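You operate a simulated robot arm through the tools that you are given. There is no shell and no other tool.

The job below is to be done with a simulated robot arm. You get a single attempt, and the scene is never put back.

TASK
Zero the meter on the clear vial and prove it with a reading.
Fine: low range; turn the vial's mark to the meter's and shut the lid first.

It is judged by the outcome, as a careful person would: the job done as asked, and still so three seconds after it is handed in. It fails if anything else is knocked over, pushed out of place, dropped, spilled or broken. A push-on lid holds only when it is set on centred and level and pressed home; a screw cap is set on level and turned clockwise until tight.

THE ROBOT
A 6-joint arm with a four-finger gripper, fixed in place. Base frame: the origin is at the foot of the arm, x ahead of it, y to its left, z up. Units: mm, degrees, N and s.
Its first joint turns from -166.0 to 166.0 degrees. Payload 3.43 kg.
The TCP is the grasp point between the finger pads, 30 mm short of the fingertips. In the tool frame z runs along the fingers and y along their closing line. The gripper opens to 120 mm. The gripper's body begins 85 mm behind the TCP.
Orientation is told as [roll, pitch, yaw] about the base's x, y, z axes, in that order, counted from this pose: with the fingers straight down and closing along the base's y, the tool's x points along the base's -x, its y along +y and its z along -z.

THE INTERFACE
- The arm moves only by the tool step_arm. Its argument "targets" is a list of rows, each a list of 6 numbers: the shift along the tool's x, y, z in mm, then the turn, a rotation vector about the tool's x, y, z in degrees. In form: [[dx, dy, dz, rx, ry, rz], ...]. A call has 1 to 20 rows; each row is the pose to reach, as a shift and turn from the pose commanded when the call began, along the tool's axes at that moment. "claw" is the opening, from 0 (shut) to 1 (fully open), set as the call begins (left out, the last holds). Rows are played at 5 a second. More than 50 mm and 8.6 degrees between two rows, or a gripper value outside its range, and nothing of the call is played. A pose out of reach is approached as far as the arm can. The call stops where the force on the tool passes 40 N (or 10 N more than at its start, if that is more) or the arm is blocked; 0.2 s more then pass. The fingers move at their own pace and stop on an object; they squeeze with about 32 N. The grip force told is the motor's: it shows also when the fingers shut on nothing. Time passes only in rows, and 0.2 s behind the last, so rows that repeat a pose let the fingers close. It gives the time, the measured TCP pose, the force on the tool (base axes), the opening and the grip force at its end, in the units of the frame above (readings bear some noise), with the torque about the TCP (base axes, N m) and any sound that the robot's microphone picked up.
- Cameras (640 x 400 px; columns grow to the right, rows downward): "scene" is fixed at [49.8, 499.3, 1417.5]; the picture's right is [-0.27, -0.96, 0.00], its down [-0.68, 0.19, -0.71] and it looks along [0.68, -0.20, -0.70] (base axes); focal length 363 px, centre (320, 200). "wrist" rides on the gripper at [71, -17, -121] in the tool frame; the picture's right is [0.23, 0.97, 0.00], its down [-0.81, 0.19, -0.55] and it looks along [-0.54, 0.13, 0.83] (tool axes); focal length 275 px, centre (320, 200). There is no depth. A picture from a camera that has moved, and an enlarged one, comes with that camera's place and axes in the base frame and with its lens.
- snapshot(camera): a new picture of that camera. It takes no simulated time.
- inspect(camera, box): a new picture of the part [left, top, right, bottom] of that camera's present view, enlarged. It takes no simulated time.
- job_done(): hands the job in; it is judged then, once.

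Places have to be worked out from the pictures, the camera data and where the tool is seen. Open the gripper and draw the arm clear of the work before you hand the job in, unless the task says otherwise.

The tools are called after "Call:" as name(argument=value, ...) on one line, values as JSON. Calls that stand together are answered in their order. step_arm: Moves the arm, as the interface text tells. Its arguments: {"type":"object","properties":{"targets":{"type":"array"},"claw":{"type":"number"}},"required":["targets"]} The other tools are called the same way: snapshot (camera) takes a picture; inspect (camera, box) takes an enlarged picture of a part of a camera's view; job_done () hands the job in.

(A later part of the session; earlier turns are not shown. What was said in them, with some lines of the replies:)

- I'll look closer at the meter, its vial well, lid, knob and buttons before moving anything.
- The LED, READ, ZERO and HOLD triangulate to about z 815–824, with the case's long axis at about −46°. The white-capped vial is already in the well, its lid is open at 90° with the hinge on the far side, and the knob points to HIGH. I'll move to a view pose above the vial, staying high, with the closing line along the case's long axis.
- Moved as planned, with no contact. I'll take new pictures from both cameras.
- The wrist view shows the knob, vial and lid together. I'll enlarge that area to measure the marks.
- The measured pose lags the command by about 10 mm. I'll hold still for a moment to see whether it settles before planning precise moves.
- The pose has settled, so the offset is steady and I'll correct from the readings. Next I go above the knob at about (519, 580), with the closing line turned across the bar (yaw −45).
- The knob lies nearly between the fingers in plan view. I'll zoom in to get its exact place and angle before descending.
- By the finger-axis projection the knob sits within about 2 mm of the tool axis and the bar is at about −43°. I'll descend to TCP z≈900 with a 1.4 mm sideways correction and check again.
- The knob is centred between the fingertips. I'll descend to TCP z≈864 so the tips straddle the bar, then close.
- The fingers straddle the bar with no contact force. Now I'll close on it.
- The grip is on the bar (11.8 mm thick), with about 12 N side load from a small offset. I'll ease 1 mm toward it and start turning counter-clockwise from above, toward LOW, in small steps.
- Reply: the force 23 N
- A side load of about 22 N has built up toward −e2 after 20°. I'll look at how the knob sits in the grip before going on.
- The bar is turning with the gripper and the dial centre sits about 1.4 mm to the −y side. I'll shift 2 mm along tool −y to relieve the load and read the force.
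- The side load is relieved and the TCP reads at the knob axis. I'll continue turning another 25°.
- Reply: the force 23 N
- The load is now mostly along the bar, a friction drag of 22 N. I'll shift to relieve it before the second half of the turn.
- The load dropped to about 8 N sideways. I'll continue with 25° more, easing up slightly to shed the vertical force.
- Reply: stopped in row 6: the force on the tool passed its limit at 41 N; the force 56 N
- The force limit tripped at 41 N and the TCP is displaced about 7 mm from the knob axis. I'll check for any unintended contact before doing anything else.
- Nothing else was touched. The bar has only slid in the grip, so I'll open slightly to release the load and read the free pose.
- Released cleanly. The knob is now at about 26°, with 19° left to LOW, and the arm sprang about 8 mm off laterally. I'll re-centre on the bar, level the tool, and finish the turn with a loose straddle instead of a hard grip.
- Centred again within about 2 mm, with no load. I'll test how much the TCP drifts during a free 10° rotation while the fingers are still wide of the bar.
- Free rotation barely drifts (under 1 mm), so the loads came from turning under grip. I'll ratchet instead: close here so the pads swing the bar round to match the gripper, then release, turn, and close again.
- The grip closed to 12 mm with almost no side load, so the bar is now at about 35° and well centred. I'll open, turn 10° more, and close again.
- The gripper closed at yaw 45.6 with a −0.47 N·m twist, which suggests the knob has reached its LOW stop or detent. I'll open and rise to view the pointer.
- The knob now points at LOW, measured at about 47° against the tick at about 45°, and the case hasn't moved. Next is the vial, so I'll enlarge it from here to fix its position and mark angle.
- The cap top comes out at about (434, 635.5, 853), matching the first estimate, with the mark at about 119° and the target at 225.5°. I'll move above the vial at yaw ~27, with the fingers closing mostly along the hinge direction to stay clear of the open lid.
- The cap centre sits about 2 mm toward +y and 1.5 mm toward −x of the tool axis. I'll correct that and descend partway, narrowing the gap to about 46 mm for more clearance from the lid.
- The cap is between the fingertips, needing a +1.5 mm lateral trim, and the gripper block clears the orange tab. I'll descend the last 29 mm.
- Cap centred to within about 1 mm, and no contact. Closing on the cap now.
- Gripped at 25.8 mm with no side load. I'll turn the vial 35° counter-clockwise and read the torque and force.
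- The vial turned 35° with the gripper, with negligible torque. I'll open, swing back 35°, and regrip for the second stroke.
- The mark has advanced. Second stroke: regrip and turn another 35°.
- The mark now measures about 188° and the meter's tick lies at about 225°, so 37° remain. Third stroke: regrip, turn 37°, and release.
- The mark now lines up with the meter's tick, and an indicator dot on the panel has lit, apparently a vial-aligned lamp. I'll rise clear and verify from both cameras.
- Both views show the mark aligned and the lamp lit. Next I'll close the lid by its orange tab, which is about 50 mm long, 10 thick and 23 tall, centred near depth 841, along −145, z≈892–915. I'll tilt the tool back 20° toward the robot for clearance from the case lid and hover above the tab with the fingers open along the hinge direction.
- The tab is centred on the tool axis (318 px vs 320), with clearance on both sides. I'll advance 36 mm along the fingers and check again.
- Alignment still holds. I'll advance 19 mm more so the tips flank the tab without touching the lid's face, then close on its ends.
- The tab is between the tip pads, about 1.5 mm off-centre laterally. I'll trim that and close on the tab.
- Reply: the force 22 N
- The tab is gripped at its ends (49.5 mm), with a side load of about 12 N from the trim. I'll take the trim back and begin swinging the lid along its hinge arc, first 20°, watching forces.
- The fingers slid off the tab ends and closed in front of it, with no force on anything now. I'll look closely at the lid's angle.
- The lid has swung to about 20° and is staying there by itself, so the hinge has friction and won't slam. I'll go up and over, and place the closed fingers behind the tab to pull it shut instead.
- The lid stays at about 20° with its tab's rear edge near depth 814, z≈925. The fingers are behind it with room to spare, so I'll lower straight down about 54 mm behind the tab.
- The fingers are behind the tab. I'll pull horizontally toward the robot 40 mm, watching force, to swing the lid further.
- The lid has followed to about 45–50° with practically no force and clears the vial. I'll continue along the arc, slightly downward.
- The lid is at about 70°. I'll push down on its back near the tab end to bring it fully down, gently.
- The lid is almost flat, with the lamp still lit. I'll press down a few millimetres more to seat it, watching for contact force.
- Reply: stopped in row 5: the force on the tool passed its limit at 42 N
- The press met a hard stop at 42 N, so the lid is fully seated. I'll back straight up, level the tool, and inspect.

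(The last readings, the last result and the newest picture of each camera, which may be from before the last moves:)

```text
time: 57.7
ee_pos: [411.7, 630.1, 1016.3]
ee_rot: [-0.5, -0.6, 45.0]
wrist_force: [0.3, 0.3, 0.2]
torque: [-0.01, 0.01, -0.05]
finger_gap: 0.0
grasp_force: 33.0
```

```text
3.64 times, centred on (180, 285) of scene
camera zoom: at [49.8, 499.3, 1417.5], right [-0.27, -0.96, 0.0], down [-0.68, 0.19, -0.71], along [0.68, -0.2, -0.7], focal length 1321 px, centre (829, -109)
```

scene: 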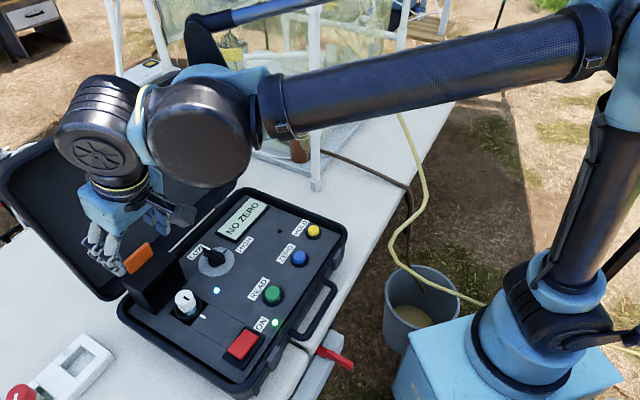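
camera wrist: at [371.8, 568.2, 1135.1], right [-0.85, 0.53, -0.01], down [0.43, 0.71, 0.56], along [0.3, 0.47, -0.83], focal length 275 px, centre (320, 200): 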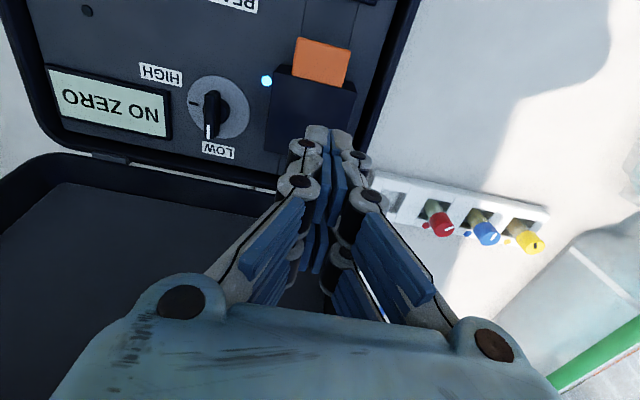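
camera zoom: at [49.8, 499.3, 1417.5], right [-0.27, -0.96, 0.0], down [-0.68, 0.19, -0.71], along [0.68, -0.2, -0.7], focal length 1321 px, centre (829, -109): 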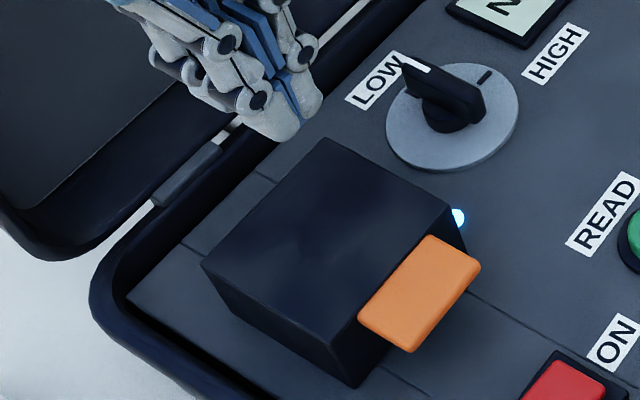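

The lid lies flat and closed, with the knob on LOW and the vial lamp lit. Next I move above the ZERO button at about (478, 419) with closed fingers.

Call:
step_arm(targets=[[14.6, -28, 8, -0.1, 0.1, 0], [29.3, -56, 18, -0.2, 0.2, 0], [43.9, -84, 30, -0.3, 0.3, 0], [58.5, -112, 42, -0.4, 0.4, 0], [73.1, -140, 54, -0.5, 0.5, 0], [87.8, -168, 66, -0.5, 0.6, 0], [102.4, -196, 76, -0.5, 0.6, 0], [102.4, -196, 76, -0.5, 0.6, 0]], claw=0)

Call:
snapshot(camera="wrist")

Call:
inspect(camera="scene", box=[120, 180, 360, 370])

```text
time: 59.5
ee_pos: [479.7, 419.5, 940.2]
ee_rot: [-0.1, 0.0, 45.1]
wrist_force: [0.4, 0.1, -0.5]
torque: [0.01, 0.02, -0.01]
finger_gap: 0.0
grasp_force: 33.1
```

```text
taken
camera wrist: at [440.4, 357.9, 1059.0], right [-0.85, 0.53, 0.0], down [0.44, 0.71, 0.55], along [0.29, 0.47, -0.83], focal length 275 px, centre (320, 200)
```

wrist: 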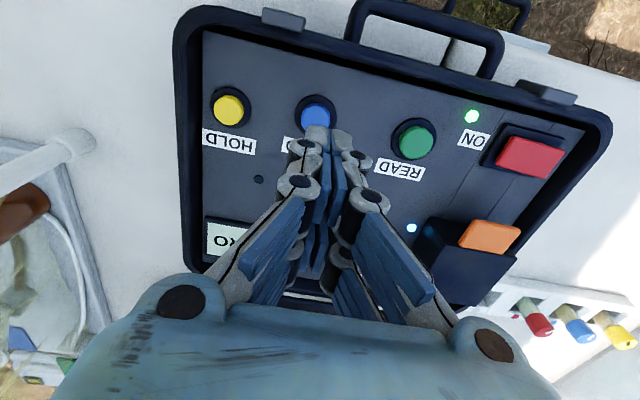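

```text
2.11 times, centred on (240, 275) of scene
camera zoom: at [49.8, 499.3, 1417.5], right [-0.27, -0.96, 0.0], down [-0.68, 0.19, -0.71], along [0.68, -0.2, -0.7], focal length 765 px, centre (488, 42)
```

zoom: 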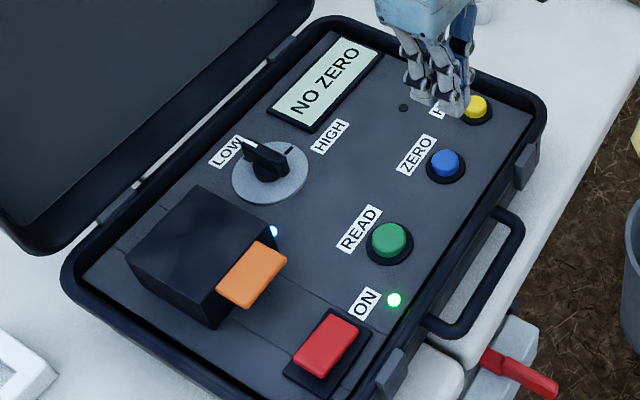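

ZERO sits about 3.5 mm to the −y side of the tool axis and its top is near z≈823. I'll correct and descend to about 8 mm above it, then look.

Call:
step_arm(targets=[[0, -1.5, 16, 0, 0, 0], [0, -3, 32, 0, 0, 0], [0, -3.5, 48, 0, 0, 0], [0, -3.5, 64, 0, 0, 0], [0, -3.5, 78, 0, 0, 0], [0, -3.5, 78, 0, 0, 0]], claw=0)

Call:
snapshot(camera="wrist")

Call:
inspect(camera="scene", box=[230, 190, 350, 290])

```text
time: 60.9
ee_pos: [483.0, 417.1, 862.8]
ee_rot: [0.0, 0.0, 45.0]
wrist_force: [0.0, 0.0, 0.5]
torque: [0.02, -0.02, 0.0]
finger_gap: 0.2
grasp_force: 33.7
```

```text
taken
camera wrist: at [444.0, 355.3, 981.5], right [-0.85, 0.53, 0.0], down [0.44, 0.71, 0.55], along [0.29, 0.47, -0.83], focal length 275 px, centre (320, 200)
```

wrist: 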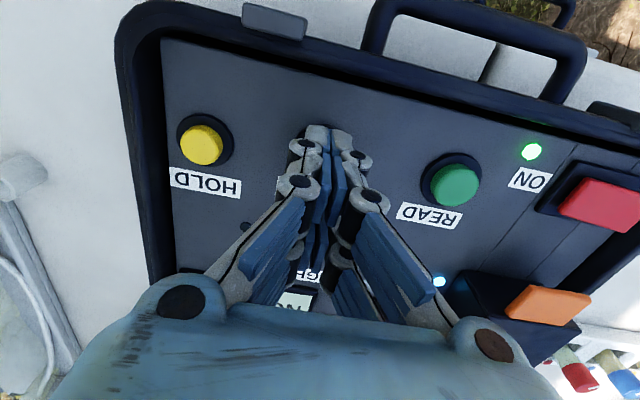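

```text
4.00 times, centred on (290, 240) of scene
camera zoom: at [49.8, 499.3, 1417.5], right [-0.27, -0.96, 0.0], down [-0.68, 0.19, -0.71], along [0.68, -0.2, -0.7], focal length 1453 px, centre (440, 40)
```

zoom: 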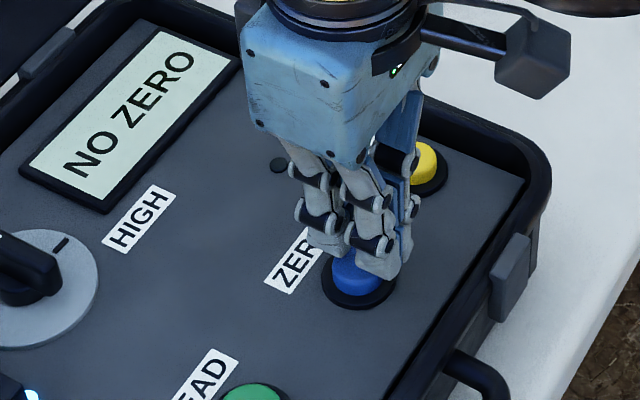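

The fingertips are centred over the ZERO button about 10 mm above it. I'll lower slowly onto it.

Call:
step_arm(targets=[[0, 0, 4, 0, 0, 0], [0, 0, 7, 0, 0, 0], [0, 0, 8.5, 0, 0, 0], [0, 0, 10, 0, 0, 0], [0, 0, 11, 0, 0, 0], [0, 0, 11, 0, 0, 0]], claw=0)

Call:
inspect(camera="scene", box=[210, 180, 350, 300])

```text
time: 62.3
ee_pos: [482.0, 417.5, 853.6]
ee_rot: [-0.1, 0.1, 45.0]
wrist_force: [-0.4, 1.1, 0.1]
torque: [0.03, 0.0, 0.01]
finger_gap: 0.0
grasp_force: 33.6
```

```text
3.33 times, centred on (280, 240) of scene
camera zoom: at [49.8, 499.3, 1417.5], right [-0.27, -0.96, 0.0], down [-0.68, 0.19, -0.71], along [0.68, -0.2, -0.7], focal length 1211 px, centre (453, 67)
```

zoom: 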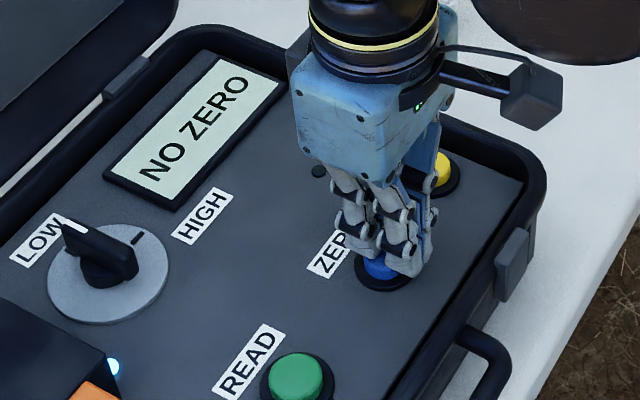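

No contact yet. I'll continue down in 1 mm steps.

Call:
step_arm(targets=[[0, 0, 1, 0, 0, 0], [0, 0, 2, 0, 0, 0], [0, 0, 3, 0, 0, 0], [0, 0, 4, 0, 0, 0], [0, 0, 4, 0, 0, 0]], claw=0)

Call:
inspect(camera="scene", box=[210, 180, 350, 300])

```text
time: 63.5
ee_pos: [482.3, 417.1, 848.5]
ee_rot: [-0.1, 0.1, 44.9]
wrist_force: [1.0, -1.1, 1.4]
torque: [-0.04, 0.02, -0.01]
finger_gap: 6.0
grasp_force: 33.2
```

```text
3.33 times, centred on (280, 240) of scene
camera zoom: at [49.8, 499.3, 1417.5], right [-0.27, -0.96, 0.0], down [-0.68, 0.19, -0.71], along [0.68, -0.2, -0.7], focal length 1211 px, centre (453, 67)
```

zoom: 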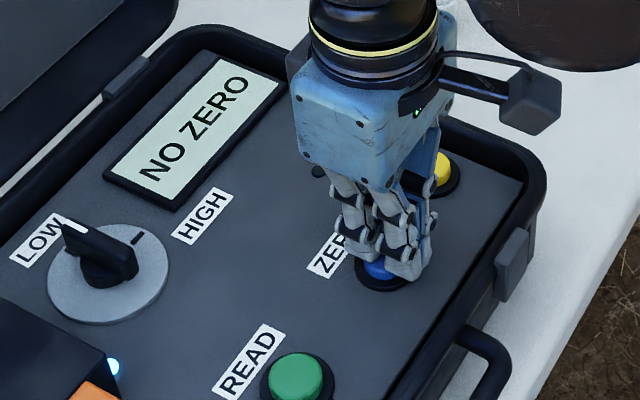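

The domed button is wedging the two fingertips apart (gap 6 mm) instead of being pressed. I'll lift, shift 5 mm so one fingertip bears squarely on it, and press again.

Call:
step_arm(targets=[[0, 0, -5, 0, 0, 0], [0, 0, -10, 0, 0, 0], [0, 2.5, -10, 0, 0, 0], [0, 5, -10, 0, 0, 0], [0, 5, -10, 0, 0, 0]], claw=0)

Call:
inspect(camera="scene", box=[250, 200, 340, 280])

Call:
inspect(camera="wrist", box=[250, 80, 400, 220])

```text
time: 64.7
ee_pos: [478.2, 420.0, 856.6]
ee_rot: [0.0, 0.0, 45.0]
wrist_force: [-0.6, 0.3, 0.1]
torque: [0.0, 0.03, -0.01]
finger_gap: 0.0
grasp_force: 33.3
```

```text
5.00 times, centred on (295, 240) of scene
camera zoom: at [49.8, 499.3, 1417.5], right [-0.27, -0.96, 0.0], down [-0.68, 0.19, -0.71], along [0.68, -0.2, -0.7], focal length 1817 px, centre (445, 0)
```

zoom: 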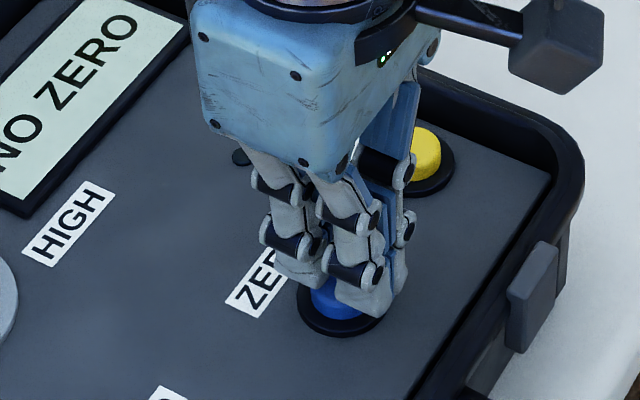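

```text
2.86 times, centred on (325, 150) of wrist
camera zoom: at [439.8, 358.1, 977.0], right [-0.85, 0.53, 0.0], down [0.44, 0.71, 0.55], along [0.29, 0.47, -0.83], focal length 786 px, centre (306, 343)
```

zoom: 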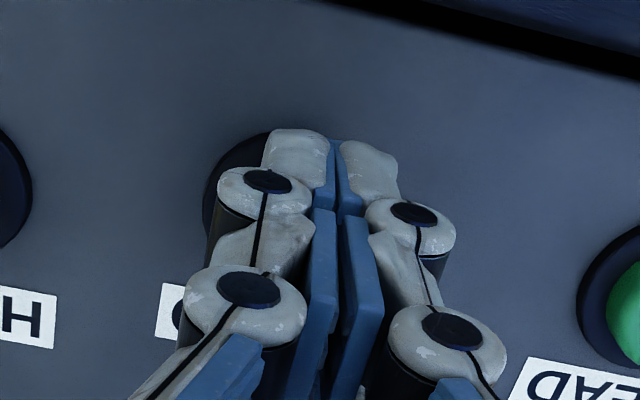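

One fingertip is now over the button, and a small +x trim of 3.5 mm will centre it better. I'll lower in small steps and watch for resistance.

Call:
step_arm(targets=[[3.5, 0, 1, 0, 0, 0], [3.5, 0, 3, 0, 0, 0], [3.5, 0, 5, 0, 0, 0], [3.5, 0, 6, 0, 0, 0], [3.5, 0, 7, 0, 0, 0], [3.5, 0, 8, 0, 0, 0], [3.5, 0, 8, 0, 0, 0]], claw=0)

Call:
inspect(camera="scene", box=[210, 180, 350, 300])

```text
time: 66.3
ee_pos: [476.1, 417.7, 849.8]
ee_rot: [-0.1, 0.0, 45.0]
wrist_force: [-0.1, 0.3, 1.2]
torque: [0.0, 0.0, -0.01]
finger_gap: 5.9
grasp_force: 33.2
```

```text
3.33 times, centred on (280, 240) of scene
camera zoom: at [49.8, 499.3, 1417.5], right [-0.27, -0.96, 0.0], down [-0.68, 0.19, -0.71], along [0.68, -0.2, -0.7], focal length 1211 px, centre (453, 67)
```

zoom: 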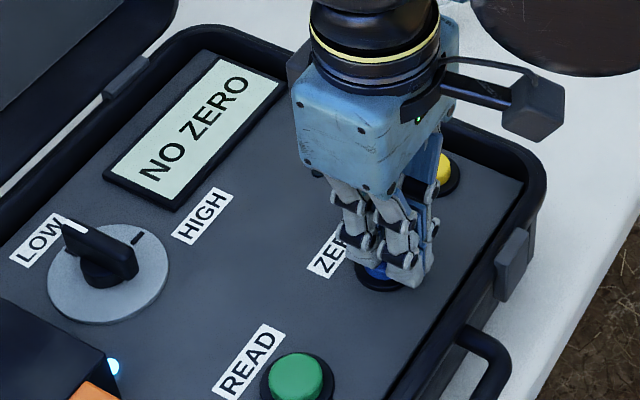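

The gap again reads 6 mm, with only ~1 N of resistance. I'll press 3 mm further in half-millimetre steps to see whether the button travels and clicks.

Call:
step_arm(targets=[[0, 0, 0.7, 0, 0, 0], [0, 0, 1.4, 0, 0, 0], [0, 0, 2.1, 0, 0, 0], [0, 0, 2.8, 0, 0, 0], [0, 0, 2.8, 0, 0, 0]], claw=0)

Call:
inspect(camera="scene", box=[210, 180, 350, 300])

Call:
inspect(camera="wrist", box=[250, 80, 400, 220])

```text
time: 67.5
ee_pos: [475.3, 417.8, 845.5]
ee_rot: [-0.1, 0.2, 44.9]
wrist_force: [1.5, -0.6, 2.6]
torque: [-0.01, 0.0, -0.01]
finger_gap: 5.9
grasp_force: 32.9
heard: click
```

```text
3.33 times, centred on (280, 240) of scene
camera zoom: at [49.8, 499.3, 1417.5], right [-0.27, -0.96, 0.0], down [-0.68, 0.19, -0.71], along [0.68, -0.2, -0.7], focal length 1211 px, centre (453, 67)
```

zoom: 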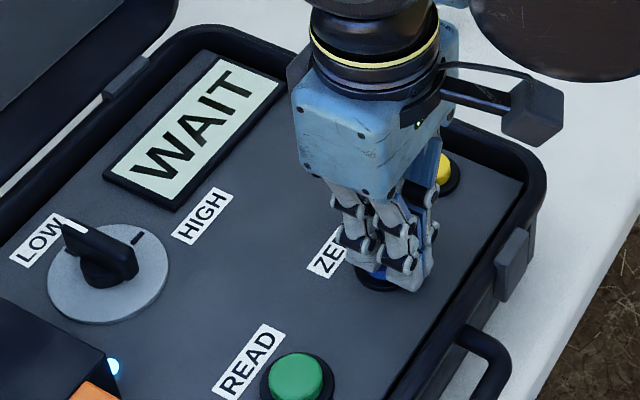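

```text
2.86 times, centred on (325, 150) of wrist
camera zoom: at [437.3, 355.8, 966.0], right [-0.85, 0.53, 0.0], down [0.44, 0.71, 0.55], along [0.29, 0.47, -0.83], focal length 786 px, centre (306, 343)
```

zoom: 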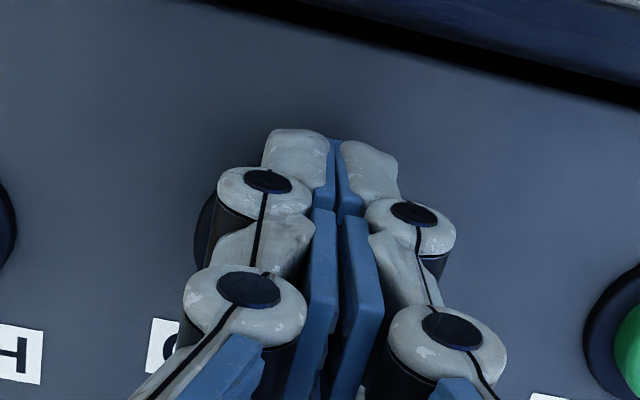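

A click was heard and the display shows WAIT. I'll lift off the button and let the meter finish without touching anything.

Call:
step_arm(targets=[[0, 0, -3, 0, 0, 0], [0, 0, -8, 0, 0, 0], [0, 0, -16, 0, 0, 0], [0, 0, -26, 0, 0, 0], [0, 0, -40, 0, 0, 0], [0, 0, -50, 0, 0, 0], [0, 0, -50, 0, 0, 0]], claw=0)

Call:
inspect(camera="scene", box=[120, 180, 360, 370])

```text
time: 69.1
ee_pos: [475.6, 417.7, 895.5]
ee_rot: [-0.1, 0.0, 45.0]
wrist_force: [-0.5, 0.1, -0.5]
torque: [-0.01, 0.01, 0.02]
finger_gap: 0.1
grasp_force: 33.1
```

```text
2.11 times, centred on (240, 275) of scene
camera zoom: at [49.8, 499.3, 1417.5], right [-0.27, -0.96, 0.0], down [-0.68, 0.19, -0.71], along [0.68, -0.2, -0.7], focal length 765 px, centre (488, 42)
```

zoom: 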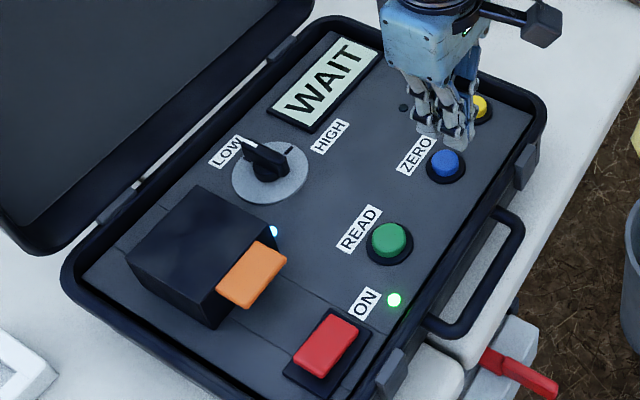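

The display still shows WAIT and the button has come back up. I'll stay still and let a few seconds pass.

Call:
step_arm(targets=[[0, 0, 0, 0, 0, 0], [0, 0, 0, 0, 0, 0], [0, 0, 0, 0, 0, 0], [0, 0, 0, 0, 0, 0], [0, 0, 0, 0, 0, 0], [0, 0, 0, 0, 0, 0], [0, 0, 0, 0, 0, 0], [0, 0, 0, 0, 0, 0], [0, 0, 0, 0, 0, 0], [0, 0, 0, 0, 0, 0]], claw=0)

Call:
inspect(camera="scene", box=[120, 180, 360, 370])

```text
time: 71.3
ee_pos: [475.1, 417.4, 895.8]
ee_rot: [-0.2, -0.1, 45.1]
wrist_force: [-0.3, 0.6, -0.1]
torque: [0.02, 0.0, 0.0]
finger_gap: 0.3
grasp_force: 33.5
```

```text
2.11 times, centred on (240, 275) of scene
camera zoom: at [49.8, 499.3, 1417.5], right [-0.27, -0.96, 0.0], down [-0.68, 0.19, -0.71], along [0.68, -0.2, -0.7], focal length 765 px, centre (488, 42)
```

zoom: 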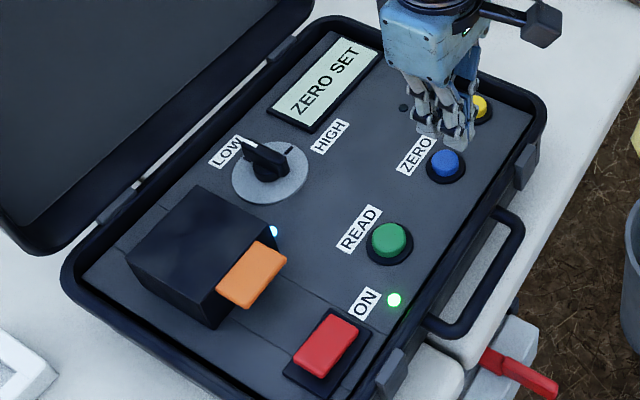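

The display reads ZERO SET. Next I move over the READ button, about 92 mm along tool +y.

Call:
step_arm(targets=[[-0.5, 15, -10, 0, 0, 0], [-1, 31, -20, 0, 0, 0], [-1.5, 46, -25, 0, 0, 0], [-2, 62, -25, 0, 0, 0], [-2.4, 77, -25, 0, 0, 0], [-2.8, 92.2, -25, 0, 0, 0], [-2.8, 92.2, -25, 0, 0, 0]], claw=0)

Call:
snapshot(camera="wrist")

Call:
inspect(camera="wrist", box=[240, 60, 400, 200])

Call:
inspect(camera="scene", box=[210, 220, 350, 340])

```text
time: 72.9
ee_pos: [413.8, 485.4, 921.6]
ee_rot: [-0.1, -0.1, 44.9]
wrist_force: [0.4, -0.6, 0.2]
torque: [-0.01, 0.01, 0.0]
finger_gap: 0.0
grasp_force: 33.2
```

```text
taken
camera wrist: at [374.8, 422.9, 1040.9], right [-0.85, 0.53, 0.0], down [0.44, 0.71, 0.55], along [0.29, 0.47, -0.83], focal length 275 px, centre (320, 200)
```

wrist: 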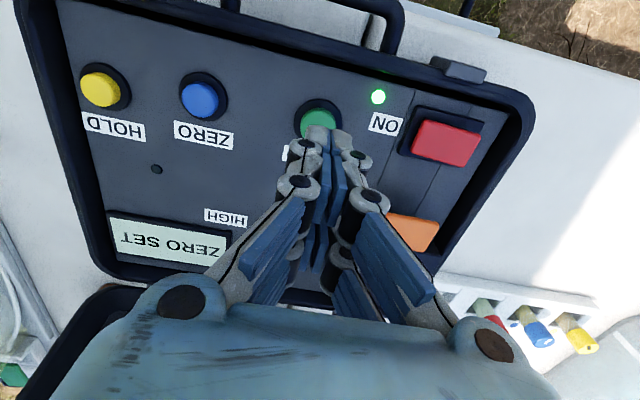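

```text
2.86 times, centred on (320, 130) of wrist
camera zoom: at [374.8, 422.9, 1040.9], right [-0.85, 0.53, 0.0], down [0.44, 0.71, 0.55], along [0.29, 0.47, -0.83], focal length 786 px, centre (320, 400)
```

zoom: 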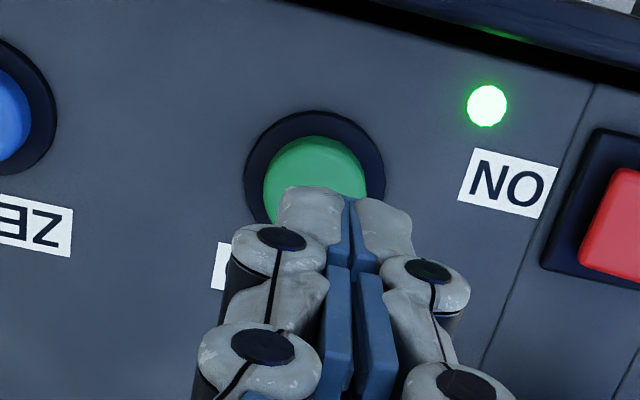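

```text
3.33 times, centred on (280, 280) of scene
camera zoom: at [49.8, 499.3, 1417.5], right [-0.27, -0.96, 0.0], down [-0.68, 0.19, -0.71], along [0.68, -0.2, -0.7], focal length 1211 px, centre (453, -67)
```

zoom: 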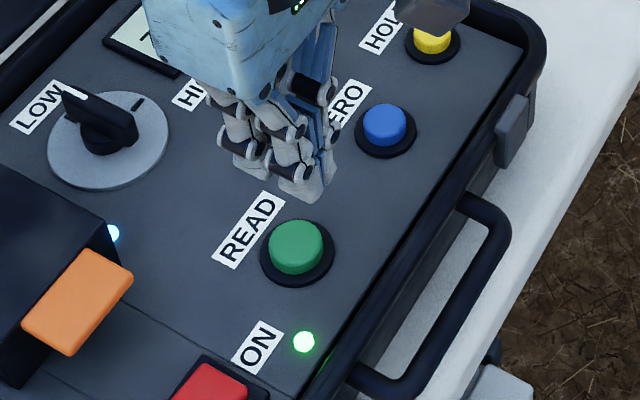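

READ is centred on the tool axis. I'll offset 3.5 mm so one fingertip bears on it, as worked for ZERO, and descend to just above.

Call:
step_arm(targets=[[0, 1.5, 15, 0, 0, 0], [0, 3, 30, 0, 0, 0], [0, 3.5, 45, 0, 0, 0], [0, 3.5, 58, 0, 0, 0], [0, 3.5, 64, 0, 0, 0], [0, 3.5, 64, 0, 0, 0]], claw=0)

Call:
inspect(camera="scene", box=[210, 220, 350, 340])

```text
time: 74.3
ee_pos: [409.9, 486.5, 857.9]
ee_rot: [-0.2, -0.1, 45.0]
wrist_force: [0.6, 0.6, 0.7]
torque: [0.0, 0.0, 0.04]
finger_gap: 0.0
grasp_force: 32.8
```

```text
3.33 times, centred on (280, 280) of scene
camera zoom: at [49.8, 499.3, 1417.5], right [-0.27, -0.96, 0.0], down [-0.68, 0.19, -0.71], along [0.68, -0.2, -0.7], focal length 1211 px, centre (453, -67)
```

zoom: 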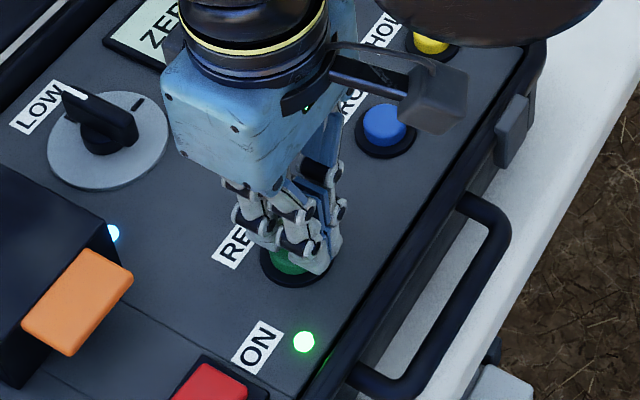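

The fingertips are just above READ. I'll press down in small steps until it clicks.

Call:
step_arm(targets=[[0, 0, 3, 0, 0, 0], [0, 0, 5, 0, 0, 0], [0, 0, 6.5, 0, 0, 0], [0, 0, 8, 0, 0, 0], [0, 0, 9, 0, 0, 0], [0, 0, 10, 0, 0, 0], [0, 0, 10, 0, 0, 0]], claw=0)

Call:
inspect(camera="scene", box=[180, 180, 350, 320])

```text
time: 75.9
ee_pos: [409.9, 487.2, 848.5]
ee_rot: [-0.1, 0.0, 45.1]
wrist_force: [-0.1, -0.5, 0.5]
torque: [-0.02, 0.02, 0.01]
finger_gap: 6.0
grasp_force: 32.9
```

```text
2.86 times, centred on (265, 250) of scene
camera zoom: at [49.8, 499.3, 1417.5], right [-0.27, -0.96, 0.0], down [-0.68, 0.19, -0.71], along [0.68, -0.2, -0.7], focal length 1038 px, centre (477, 57)
```

zoom: 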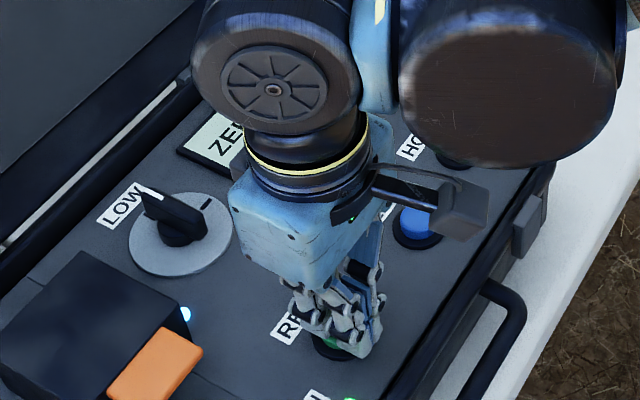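

Contact made but no click yet. I'll press 4 mm further slowly.

Call:
step_arm(targets=[[0, 0, 0.8, 0, 0, 0], [0, 0, 1.6, 0, 0, 0], [0, 0, 2.4, 0, 0, 0], [0, 0, 3.2, 0, 0, 0], [0, 0, 3.2, 0, 0, 0]], claw=0)

Call:
snapshot(camera="wrist")

```text
time: 77.1
ee_pos: [409.5, 487.4, 845.5]
ee_rot: [-0.2, 0.0, 45.0]
wrist_force: [-0.8, -1.1, 10.3]
torque: [-0.05, 0.01, 0.02]
finger_gap: 5.8
grasp_force: 33.6
heard: click
```

```text
taken
camera wrist: at [371.7, 425.6, 964.5], right [-0.85, 0.53, 0.0], down [0.44, 0.71, 0.55], along [0.29, 0.47, -0.83], focal length 275 px, centre (320, 200)
```

wrist: 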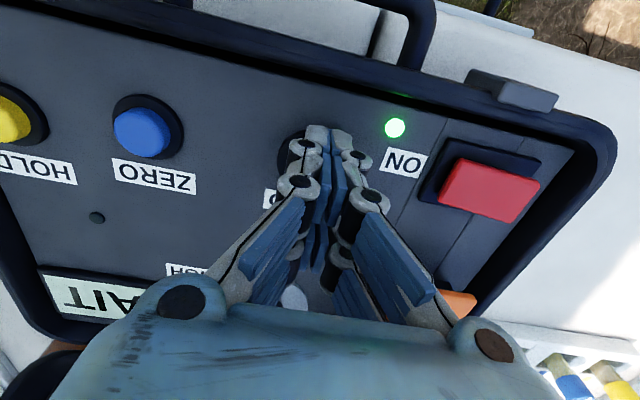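

A click, and the display shows WAIT. I'll lift straight off and wait for the reading.

Call:
step_arm(targets=[[0, 0, -3, 0, 0, 0], [0, 0, -8, 0, 0, 0], [0, 0, -20, 0, 0, 0], [0, 0, -40, 0, 0, 0], [0, 0, -65, 0, 0, 0], [0, 0, -90, 0, 0, 0], [0, 0, -110, 0, 0, 0], [0, 0, -110, 0, 0, 0], [0, 0, -110, 0, 0, 0], [0, 0, -110, 0, 0, 0], [0, 0, -110, 0, 0, 0], [0, 0, -110, 0, 0, 0], [0, 0, -110, 0, 0, 0], [0, 0, -110, 0, 0, 0], [0, 0, -110, 0, 0, 0], [0, 0, -110, 0, 0, 0]], claw=0)

Call:
snapshot(camera="wrist")

Call:
inspect(camera="scene", box=[120, 180, 360, 370])

```text
time: 80.5
ee_pos: [409.9, 489.3, 953.8]
ee_rot: [-0.1, -0.1, 45.0]
wrist_force: [-0.3, 0.2, -0.1]
torque: [0.01, 0.0, 0.02]
finger_gap: 0.3
grasp_force: 33.1
```

```text
taken
camera wrist: at [371.5, 426.8, 1072.7], right [-0.85, 0.53, 0.0], down [0.44, 0.71, 0.55], along [0.29, 0.47, -0.83], focal length 275 px, centre (320, 200)
```

wrist: 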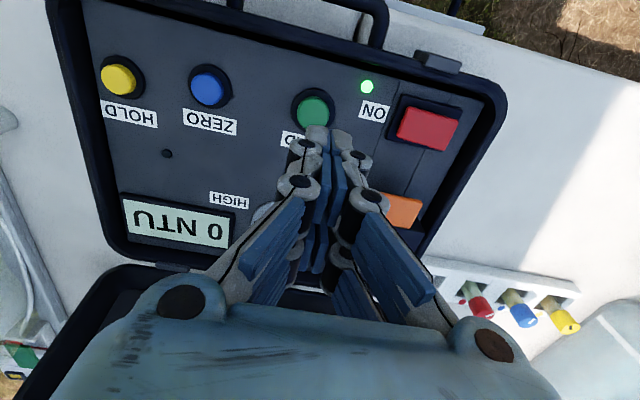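

```text
2.11 times, centred on (240, 275) of scene
camera zoom: at [49.8, 499.3, 1417.5], right [-0.27, -0.96, 0.0], down [-0.68, 0.19, -0.71], along [0.68, -0.2, -0.7], focal length 765 px, centre (488, 42)
```

zoom: 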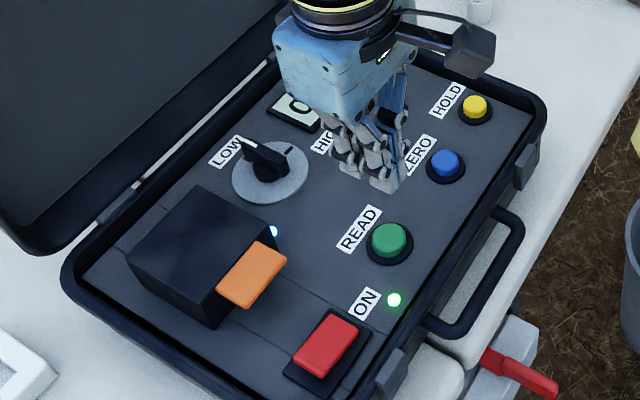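

The display seems to read "0 NTU". I'll enlarge it from the wrist camera and check the knob's position closely.

Call:
inspect(camera="wrist", box=[100, 170, 270, 270])

Call:
inspect(camera="scene", box=[190, 220, 250, 270])

```text
3.76 times, centred on (185, 220) of wrist
camera zoom: at [371.5, 426.8, 1072.7], right [-0.85, 0.53, 0.0], down [0.44, 0.71, 0.55], along [0.29, 0.47, -0.83], focal length 1036 px, centre (828, 125)
```

zoom: 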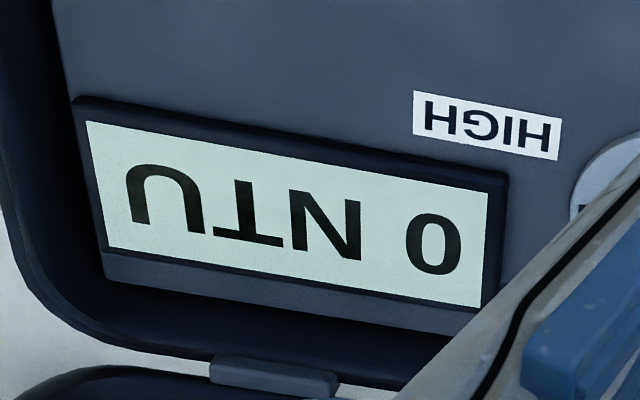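

```text
8.00 times, centred on (220, 245) of scene
camera zoom: at [49.8, 499.3, 1417.5], right [-0.27, -0.96, 0.0], down [-0.68, 0.19, -0.71], along [0.68, -0.2, -0.7], focal length 2907 px, centre (1120, -160)
```

zoom: 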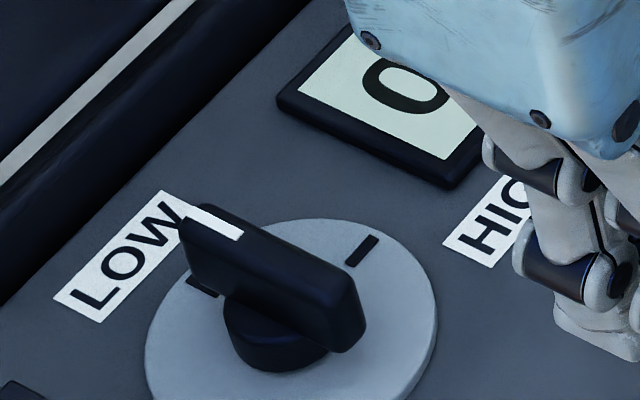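

The scene geometry puts the pointer at 42.3° and the LOW tick at 41.8°, so the knob is squarely on LOW. The lid is flush, the vial lamp is lit, and the reading after ZERO SET is 0 NTU. I'll rise, open the gripper, and draw the arm clear.

Call:
step_arm(targets=[[0, 0, -30, 0, 0, 0], [0, 0, -65, 0, 0, 0], [0, 0, -100, 0, 0, 0], [0, 0, -135, 0, 0, 0], [0, 0, -165, 0, 0, 0], [30, 5, -180, 0, 0, 0], [62, 10, -190, 0, 0, 0], [94, 15, -195, 0, 0, 0], [126, 20, -200, 0, 0, 0], [156, 25, -200, 0, 0, 0], [183, 29, -200, 0, 0, 0], [183, 29, -200, 0, 0, 0]], claw=0)

Call:
step_arm(targets=[[0, 0, 0, 0, 0, 0], [0, 0, 0, 0, 0, 0], [0, 0, 0, 0, 0, 0], [0, 0, 0, 0, 0, 0]], claw=1)

Call:
snapshot(camera="scene")

Call:
inspect(camera="scene", box=[100, 180, 360, 400])

Call:
snapshot(camera="wrist")

```text
time: 83.1
ee_pos: [260.4, 377.6, 1156.2]
ee_rot: [0.0, 0.1, 45.0]
wrist_force: [0.5, -0.2, -0.7]
torque: [-0.01, -0.04, -0.04]
finger_gap: 0.3
grasp_force: 33.3
```

```text
time: 84.1
ee_pos: [260.6, 378.4, 1154.5]
ee_rot: [0.0, 0.0, 45.0]
wrist_force: [0.3, -0.6, 0.5]
torque: [-0.03, 0.0, -0.04]
finger_gap: 120.0
grasp_force: 0.1
```

```text
taken
```

scene: 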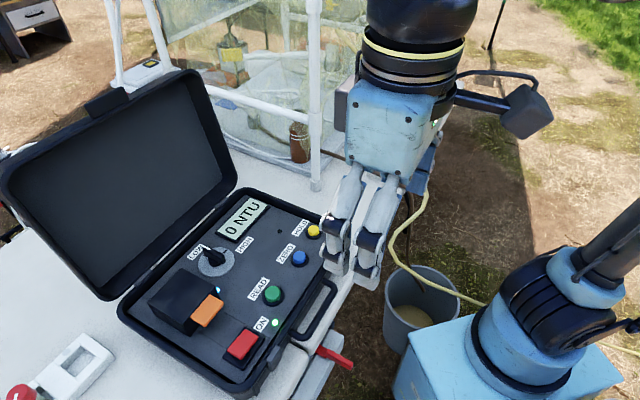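

```text
1.82 times, centred on (230, 290) of scene
camera zoom: at [49.8, 499.3, 1417.5], right [-0.27, -0.96, 0.0], down [-0.68, 0.19, -0.71], along [0.68, -0.2, -0.7], focal length 661 px, centre (484, 36)
```

zoom: 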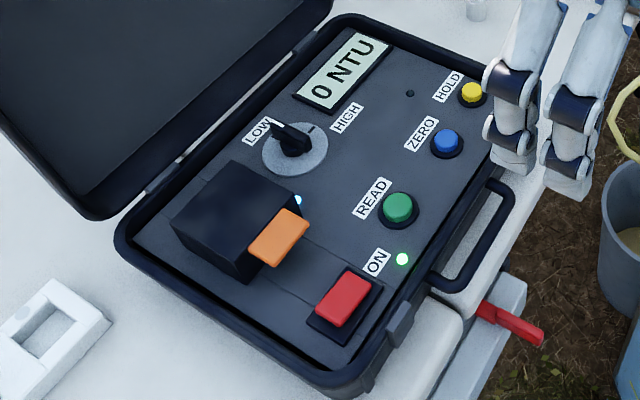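

```text
taken
camera wrist: at [222.4, 316.2, 1274.9], right [-0.85, 0.53, 0.0], down [0.44, 0.71, 0.55], along [0.29, 0.47, -0.83], focal length 275 px, centre (320, 200)
```

wrist: 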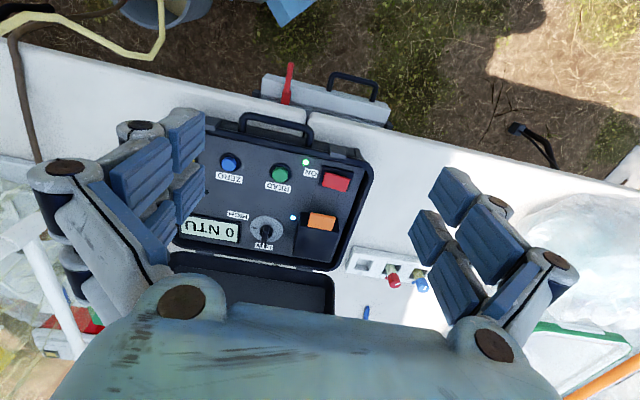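

The meter reads 0 NTU on LOW. The vial lamp is lit, the lid is shut, nothing else has moved, and the arm is clear with the gripper open, so I'm handing in.

Call:
job_done()

```text
The job is handed in.
```

The meter is zeroed on the clear vial, and a READ afterwards shows **0 NTU**. I've handed the job in.

- **Range:** the knob was on HIGH; it now points at the LOW mark.
- **Vial:** I turned it in the well about 107° counter-clockwise until its mark lined up with the meter's. A lamp next to the well lit when it did, and it is still lit.
- **Lid:** it is shut and pressed down until it stopped.
- **Zero and reading:** ZERO clicked and the display went from WAIT to ZERO SET. READ then clicked and gave 0 NTU.

The force limit stopped the arm twice, once while turning the knob and once when the lid reached its stop. My first grip on the lid tab also slipped off, so I pushed the lid closed from behind instead. In the final pictures nothing else has moved, and the arm is clear with the gripper open.

The display has no range indicator, so I judged LOW from the knob's position against its mark.
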